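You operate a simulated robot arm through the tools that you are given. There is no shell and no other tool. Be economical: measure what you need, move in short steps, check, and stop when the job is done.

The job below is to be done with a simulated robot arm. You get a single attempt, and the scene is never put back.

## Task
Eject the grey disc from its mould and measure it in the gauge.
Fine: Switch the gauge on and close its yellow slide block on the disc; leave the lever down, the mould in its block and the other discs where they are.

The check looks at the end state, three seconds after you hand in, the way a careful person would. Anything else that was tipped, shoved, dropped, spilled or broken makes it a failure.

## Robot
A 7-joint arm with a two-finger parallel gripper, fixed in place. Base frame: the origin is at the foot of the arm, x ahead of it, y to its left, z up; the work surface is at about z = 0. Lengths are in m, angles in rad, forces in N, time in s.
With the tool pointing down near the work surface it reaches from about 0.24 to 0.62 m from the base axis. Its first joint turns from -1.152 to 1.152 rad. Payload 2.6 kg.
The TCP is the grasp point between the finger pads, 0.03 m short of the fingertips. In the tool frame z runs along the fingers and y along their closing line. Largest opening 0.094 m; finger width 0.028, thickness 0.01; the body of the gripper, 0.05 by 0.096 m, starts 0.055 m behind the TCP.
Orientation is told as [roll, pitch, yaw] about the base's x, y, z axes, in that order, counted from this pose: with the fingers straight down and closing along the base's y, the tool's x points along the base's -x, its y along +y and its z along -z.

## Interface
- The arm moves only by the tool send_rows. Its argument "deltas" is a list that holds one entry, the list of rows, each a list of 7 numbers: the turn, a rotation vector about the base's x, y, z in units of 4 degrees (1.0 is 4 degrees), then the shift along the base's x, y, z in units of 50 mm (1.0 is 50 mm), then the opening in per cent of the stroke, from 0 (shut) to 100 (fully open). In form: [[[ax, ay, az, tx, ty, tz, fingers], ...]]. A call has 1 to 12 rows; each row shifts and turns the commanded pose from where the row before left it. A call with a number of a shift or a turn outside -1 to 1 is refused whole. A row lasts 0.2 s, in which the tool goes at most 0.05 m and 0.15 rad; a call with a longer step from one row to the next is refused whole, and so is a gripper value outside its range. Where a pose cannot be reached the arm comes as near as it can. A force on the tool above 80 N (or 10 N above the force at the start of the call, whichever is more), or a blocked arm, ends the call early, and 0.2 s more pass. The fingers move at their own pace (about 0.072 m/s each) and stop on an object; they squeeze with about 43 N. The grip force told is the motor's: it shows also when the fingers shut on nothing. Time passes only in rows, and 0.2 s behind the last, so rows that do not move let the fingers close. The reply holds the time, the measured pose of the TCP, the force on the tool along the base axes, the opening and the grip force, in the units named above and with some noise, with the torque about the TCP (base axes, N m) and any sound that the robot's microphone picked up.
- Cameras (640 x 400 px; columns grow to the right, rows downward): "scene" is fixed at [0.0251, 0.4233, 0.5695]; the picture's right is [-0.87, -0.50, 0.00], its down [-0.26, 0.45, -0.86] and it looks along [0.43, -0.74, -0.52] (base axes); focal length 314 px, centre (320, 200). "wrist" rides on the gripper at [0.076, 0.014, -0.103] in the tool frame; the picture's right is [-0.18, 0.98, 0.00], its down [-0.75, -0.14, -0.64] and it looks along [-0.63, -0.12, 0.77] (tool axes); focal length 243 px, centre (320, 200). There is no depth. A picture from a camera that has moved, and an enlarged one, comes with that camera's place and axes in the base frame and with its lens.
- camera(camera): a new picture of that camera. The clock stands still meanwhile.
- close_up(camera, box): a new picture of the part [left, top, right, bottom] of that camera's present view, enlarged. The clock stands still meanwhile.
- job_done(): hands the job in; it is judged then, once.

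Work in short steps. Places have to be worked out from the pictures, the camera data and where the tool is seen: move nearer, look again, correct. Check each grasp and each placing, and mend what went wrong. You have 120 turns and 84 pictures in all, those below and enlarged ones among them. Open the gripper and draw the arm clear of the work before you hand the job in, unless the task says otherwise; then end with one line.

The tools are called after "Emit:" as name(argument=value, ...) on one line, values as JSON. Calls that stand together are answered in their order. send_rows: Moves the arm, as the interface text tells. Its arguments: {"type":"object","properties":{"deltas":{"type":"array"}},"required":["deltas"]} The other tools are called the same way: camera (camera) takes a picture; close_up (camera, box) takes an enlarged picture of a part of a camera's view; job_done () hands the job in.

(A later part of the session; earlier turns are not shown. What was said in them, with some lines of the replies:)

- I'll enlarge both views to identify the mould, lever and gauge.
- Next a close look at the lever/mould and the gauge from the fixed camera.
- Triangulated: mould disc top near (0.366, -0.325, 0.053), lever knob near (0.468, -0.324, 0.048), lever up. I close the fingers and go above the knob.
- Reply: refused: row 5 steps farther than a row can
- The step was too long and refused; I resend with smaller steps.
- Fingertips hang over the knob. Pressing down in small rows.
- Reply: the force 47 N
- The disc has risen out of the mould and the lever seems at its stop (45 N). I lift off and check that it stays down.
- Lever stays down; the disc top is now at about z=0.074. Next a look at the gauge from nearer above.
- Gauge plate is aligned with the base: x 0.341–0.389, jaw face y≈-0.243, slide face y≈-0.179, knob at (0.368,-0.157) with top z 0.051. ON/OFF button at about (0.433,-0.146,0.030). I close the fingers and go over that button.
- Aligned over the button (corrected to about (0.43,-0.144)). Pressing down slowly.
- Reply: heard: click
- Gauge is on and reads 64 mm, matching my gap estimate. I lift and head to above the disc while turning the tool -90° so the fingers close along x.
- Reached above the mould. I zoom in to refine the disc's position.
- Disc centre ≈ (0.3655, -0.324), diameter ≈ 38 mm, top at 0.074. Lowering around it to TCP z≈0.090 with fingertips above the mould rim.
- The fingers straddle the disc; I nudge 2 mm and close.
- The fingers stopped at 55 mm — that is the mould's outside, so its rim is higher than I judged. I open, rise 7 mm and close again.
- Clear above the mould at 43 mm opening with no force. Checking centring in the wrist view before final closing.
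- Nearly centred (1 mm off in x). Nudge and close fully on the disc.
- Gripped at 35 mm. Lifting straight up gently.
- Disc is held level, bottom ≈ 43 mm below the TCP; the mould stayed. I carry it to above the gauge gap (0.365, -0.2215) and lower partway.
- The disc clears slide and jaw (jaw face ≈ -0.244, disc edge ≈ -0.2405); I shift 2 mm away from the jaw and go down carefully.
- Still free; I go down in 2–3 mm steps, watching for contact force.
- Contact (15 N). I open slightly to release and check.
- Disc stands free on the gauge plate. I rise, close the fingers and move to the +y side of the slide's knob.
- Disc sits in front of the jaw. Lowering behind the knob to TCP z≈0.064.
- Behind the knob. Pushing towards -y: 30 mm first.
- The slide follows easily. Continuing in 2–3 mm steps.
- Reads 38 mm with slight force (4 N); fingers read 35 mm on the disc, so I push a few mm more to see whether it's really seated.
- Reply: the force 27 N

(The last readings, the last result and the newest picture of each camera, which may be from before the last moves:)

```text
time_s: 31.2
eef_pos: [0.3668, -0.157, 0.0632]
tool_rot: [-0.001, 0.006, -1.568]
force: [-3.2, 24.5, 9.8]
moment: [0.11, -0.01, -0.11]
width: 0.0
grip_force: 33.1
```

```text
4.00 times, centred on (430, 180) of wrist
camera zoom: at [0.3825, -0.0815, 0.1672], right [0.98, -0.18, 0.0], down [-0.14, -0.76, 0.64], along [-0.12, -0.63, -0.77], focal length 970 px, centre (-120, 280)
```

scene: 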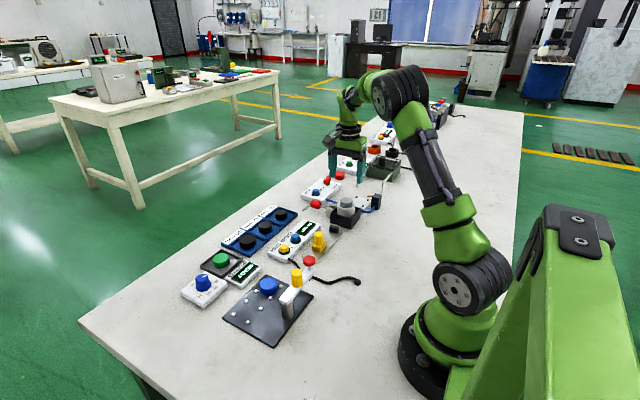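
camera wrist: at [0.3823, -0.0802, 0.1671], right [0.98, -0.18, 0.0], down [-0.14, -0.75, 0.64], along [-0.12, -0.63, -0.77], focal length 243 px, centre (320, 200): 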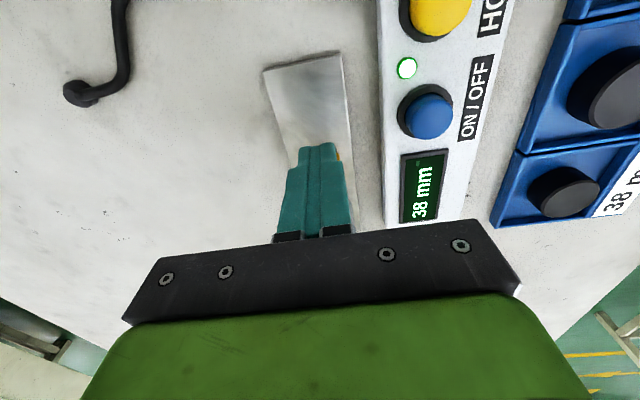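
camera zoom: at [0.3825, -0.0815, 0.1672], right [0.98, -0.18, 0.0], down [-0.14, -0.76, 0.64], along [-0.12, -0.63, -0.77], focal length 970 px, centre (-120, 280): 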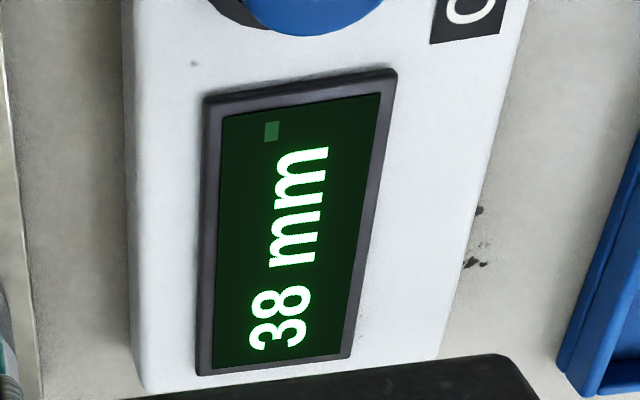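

The slide is firmly stopped on the disc at 38 mm. I back off, rise and draw clear.

Emit:
send_rows(deltas=[[[0, 0, 0, 0, 0.1, 0, 0], [0, 0, 0, 0, 0.2, 0, 0], [0, 0, 0, 0, 0.3, 0.1, 0], [0, 0, 0, 0, 0, 0.7, 0], [0, 0, 0, 0, 0, 0.9, 0], [0, 0, 0, -0.2, 0, 0.9, 0], [0, 0, 0, -0.9, 0, 0.3, 50], [0, 0, 0, -0.8, 0, 0.3, 50], [0, 0, 0, 0, 0, 0, 50]]])

Emit:
close_up(camera="scene", box=[260, 180, 380, 265])

Emit:
camera(camera="scene")

```text
time_s: 33.2
eef_pos: [0.2707, -0.1318, 0.2238]
tool_rot: [-0.001, 0.0, -1.571]
force: [-0.4, 0.1, 0.7]
moment: [0.03, 0.04, -0.03]
width: 0.0471
grip_force: 0.1
```

```text
4.71 times, centred on (320, 222) of scene
camera zoom: at [0.0251, 0.4233, 0.5695], right [-0.87, -0.5, 0.0], down [-0.26, 0.45, -0.86], along [0.43, -0.74, -0.52], focal length 1480 px, centre (320, 94)
```

zoom: 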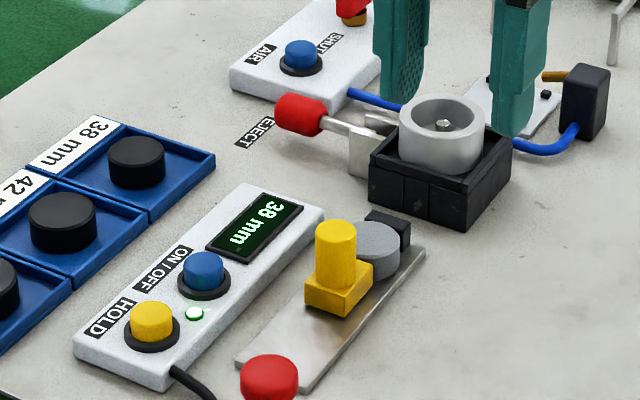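

```text
40 pictures are left
```

scene: 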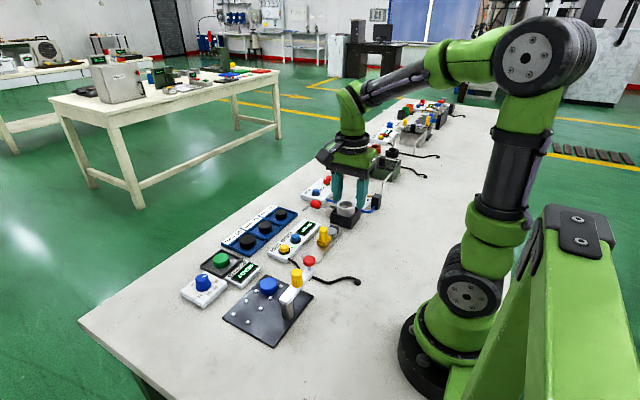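

The gauge is on and reads 38 mm with the slide closed on the disc. The lever is down, the mould is in its block, the other discs are untouched and the arm is clear, so I hand in.

Emit:
job_done()

```text
The job is handed in.
```

The grey disc is out of its mould and in the gauge, which is switched on, closed on the disc and reads 38 mm; the lever is down, the mould is in its block and the other discs were not touched.
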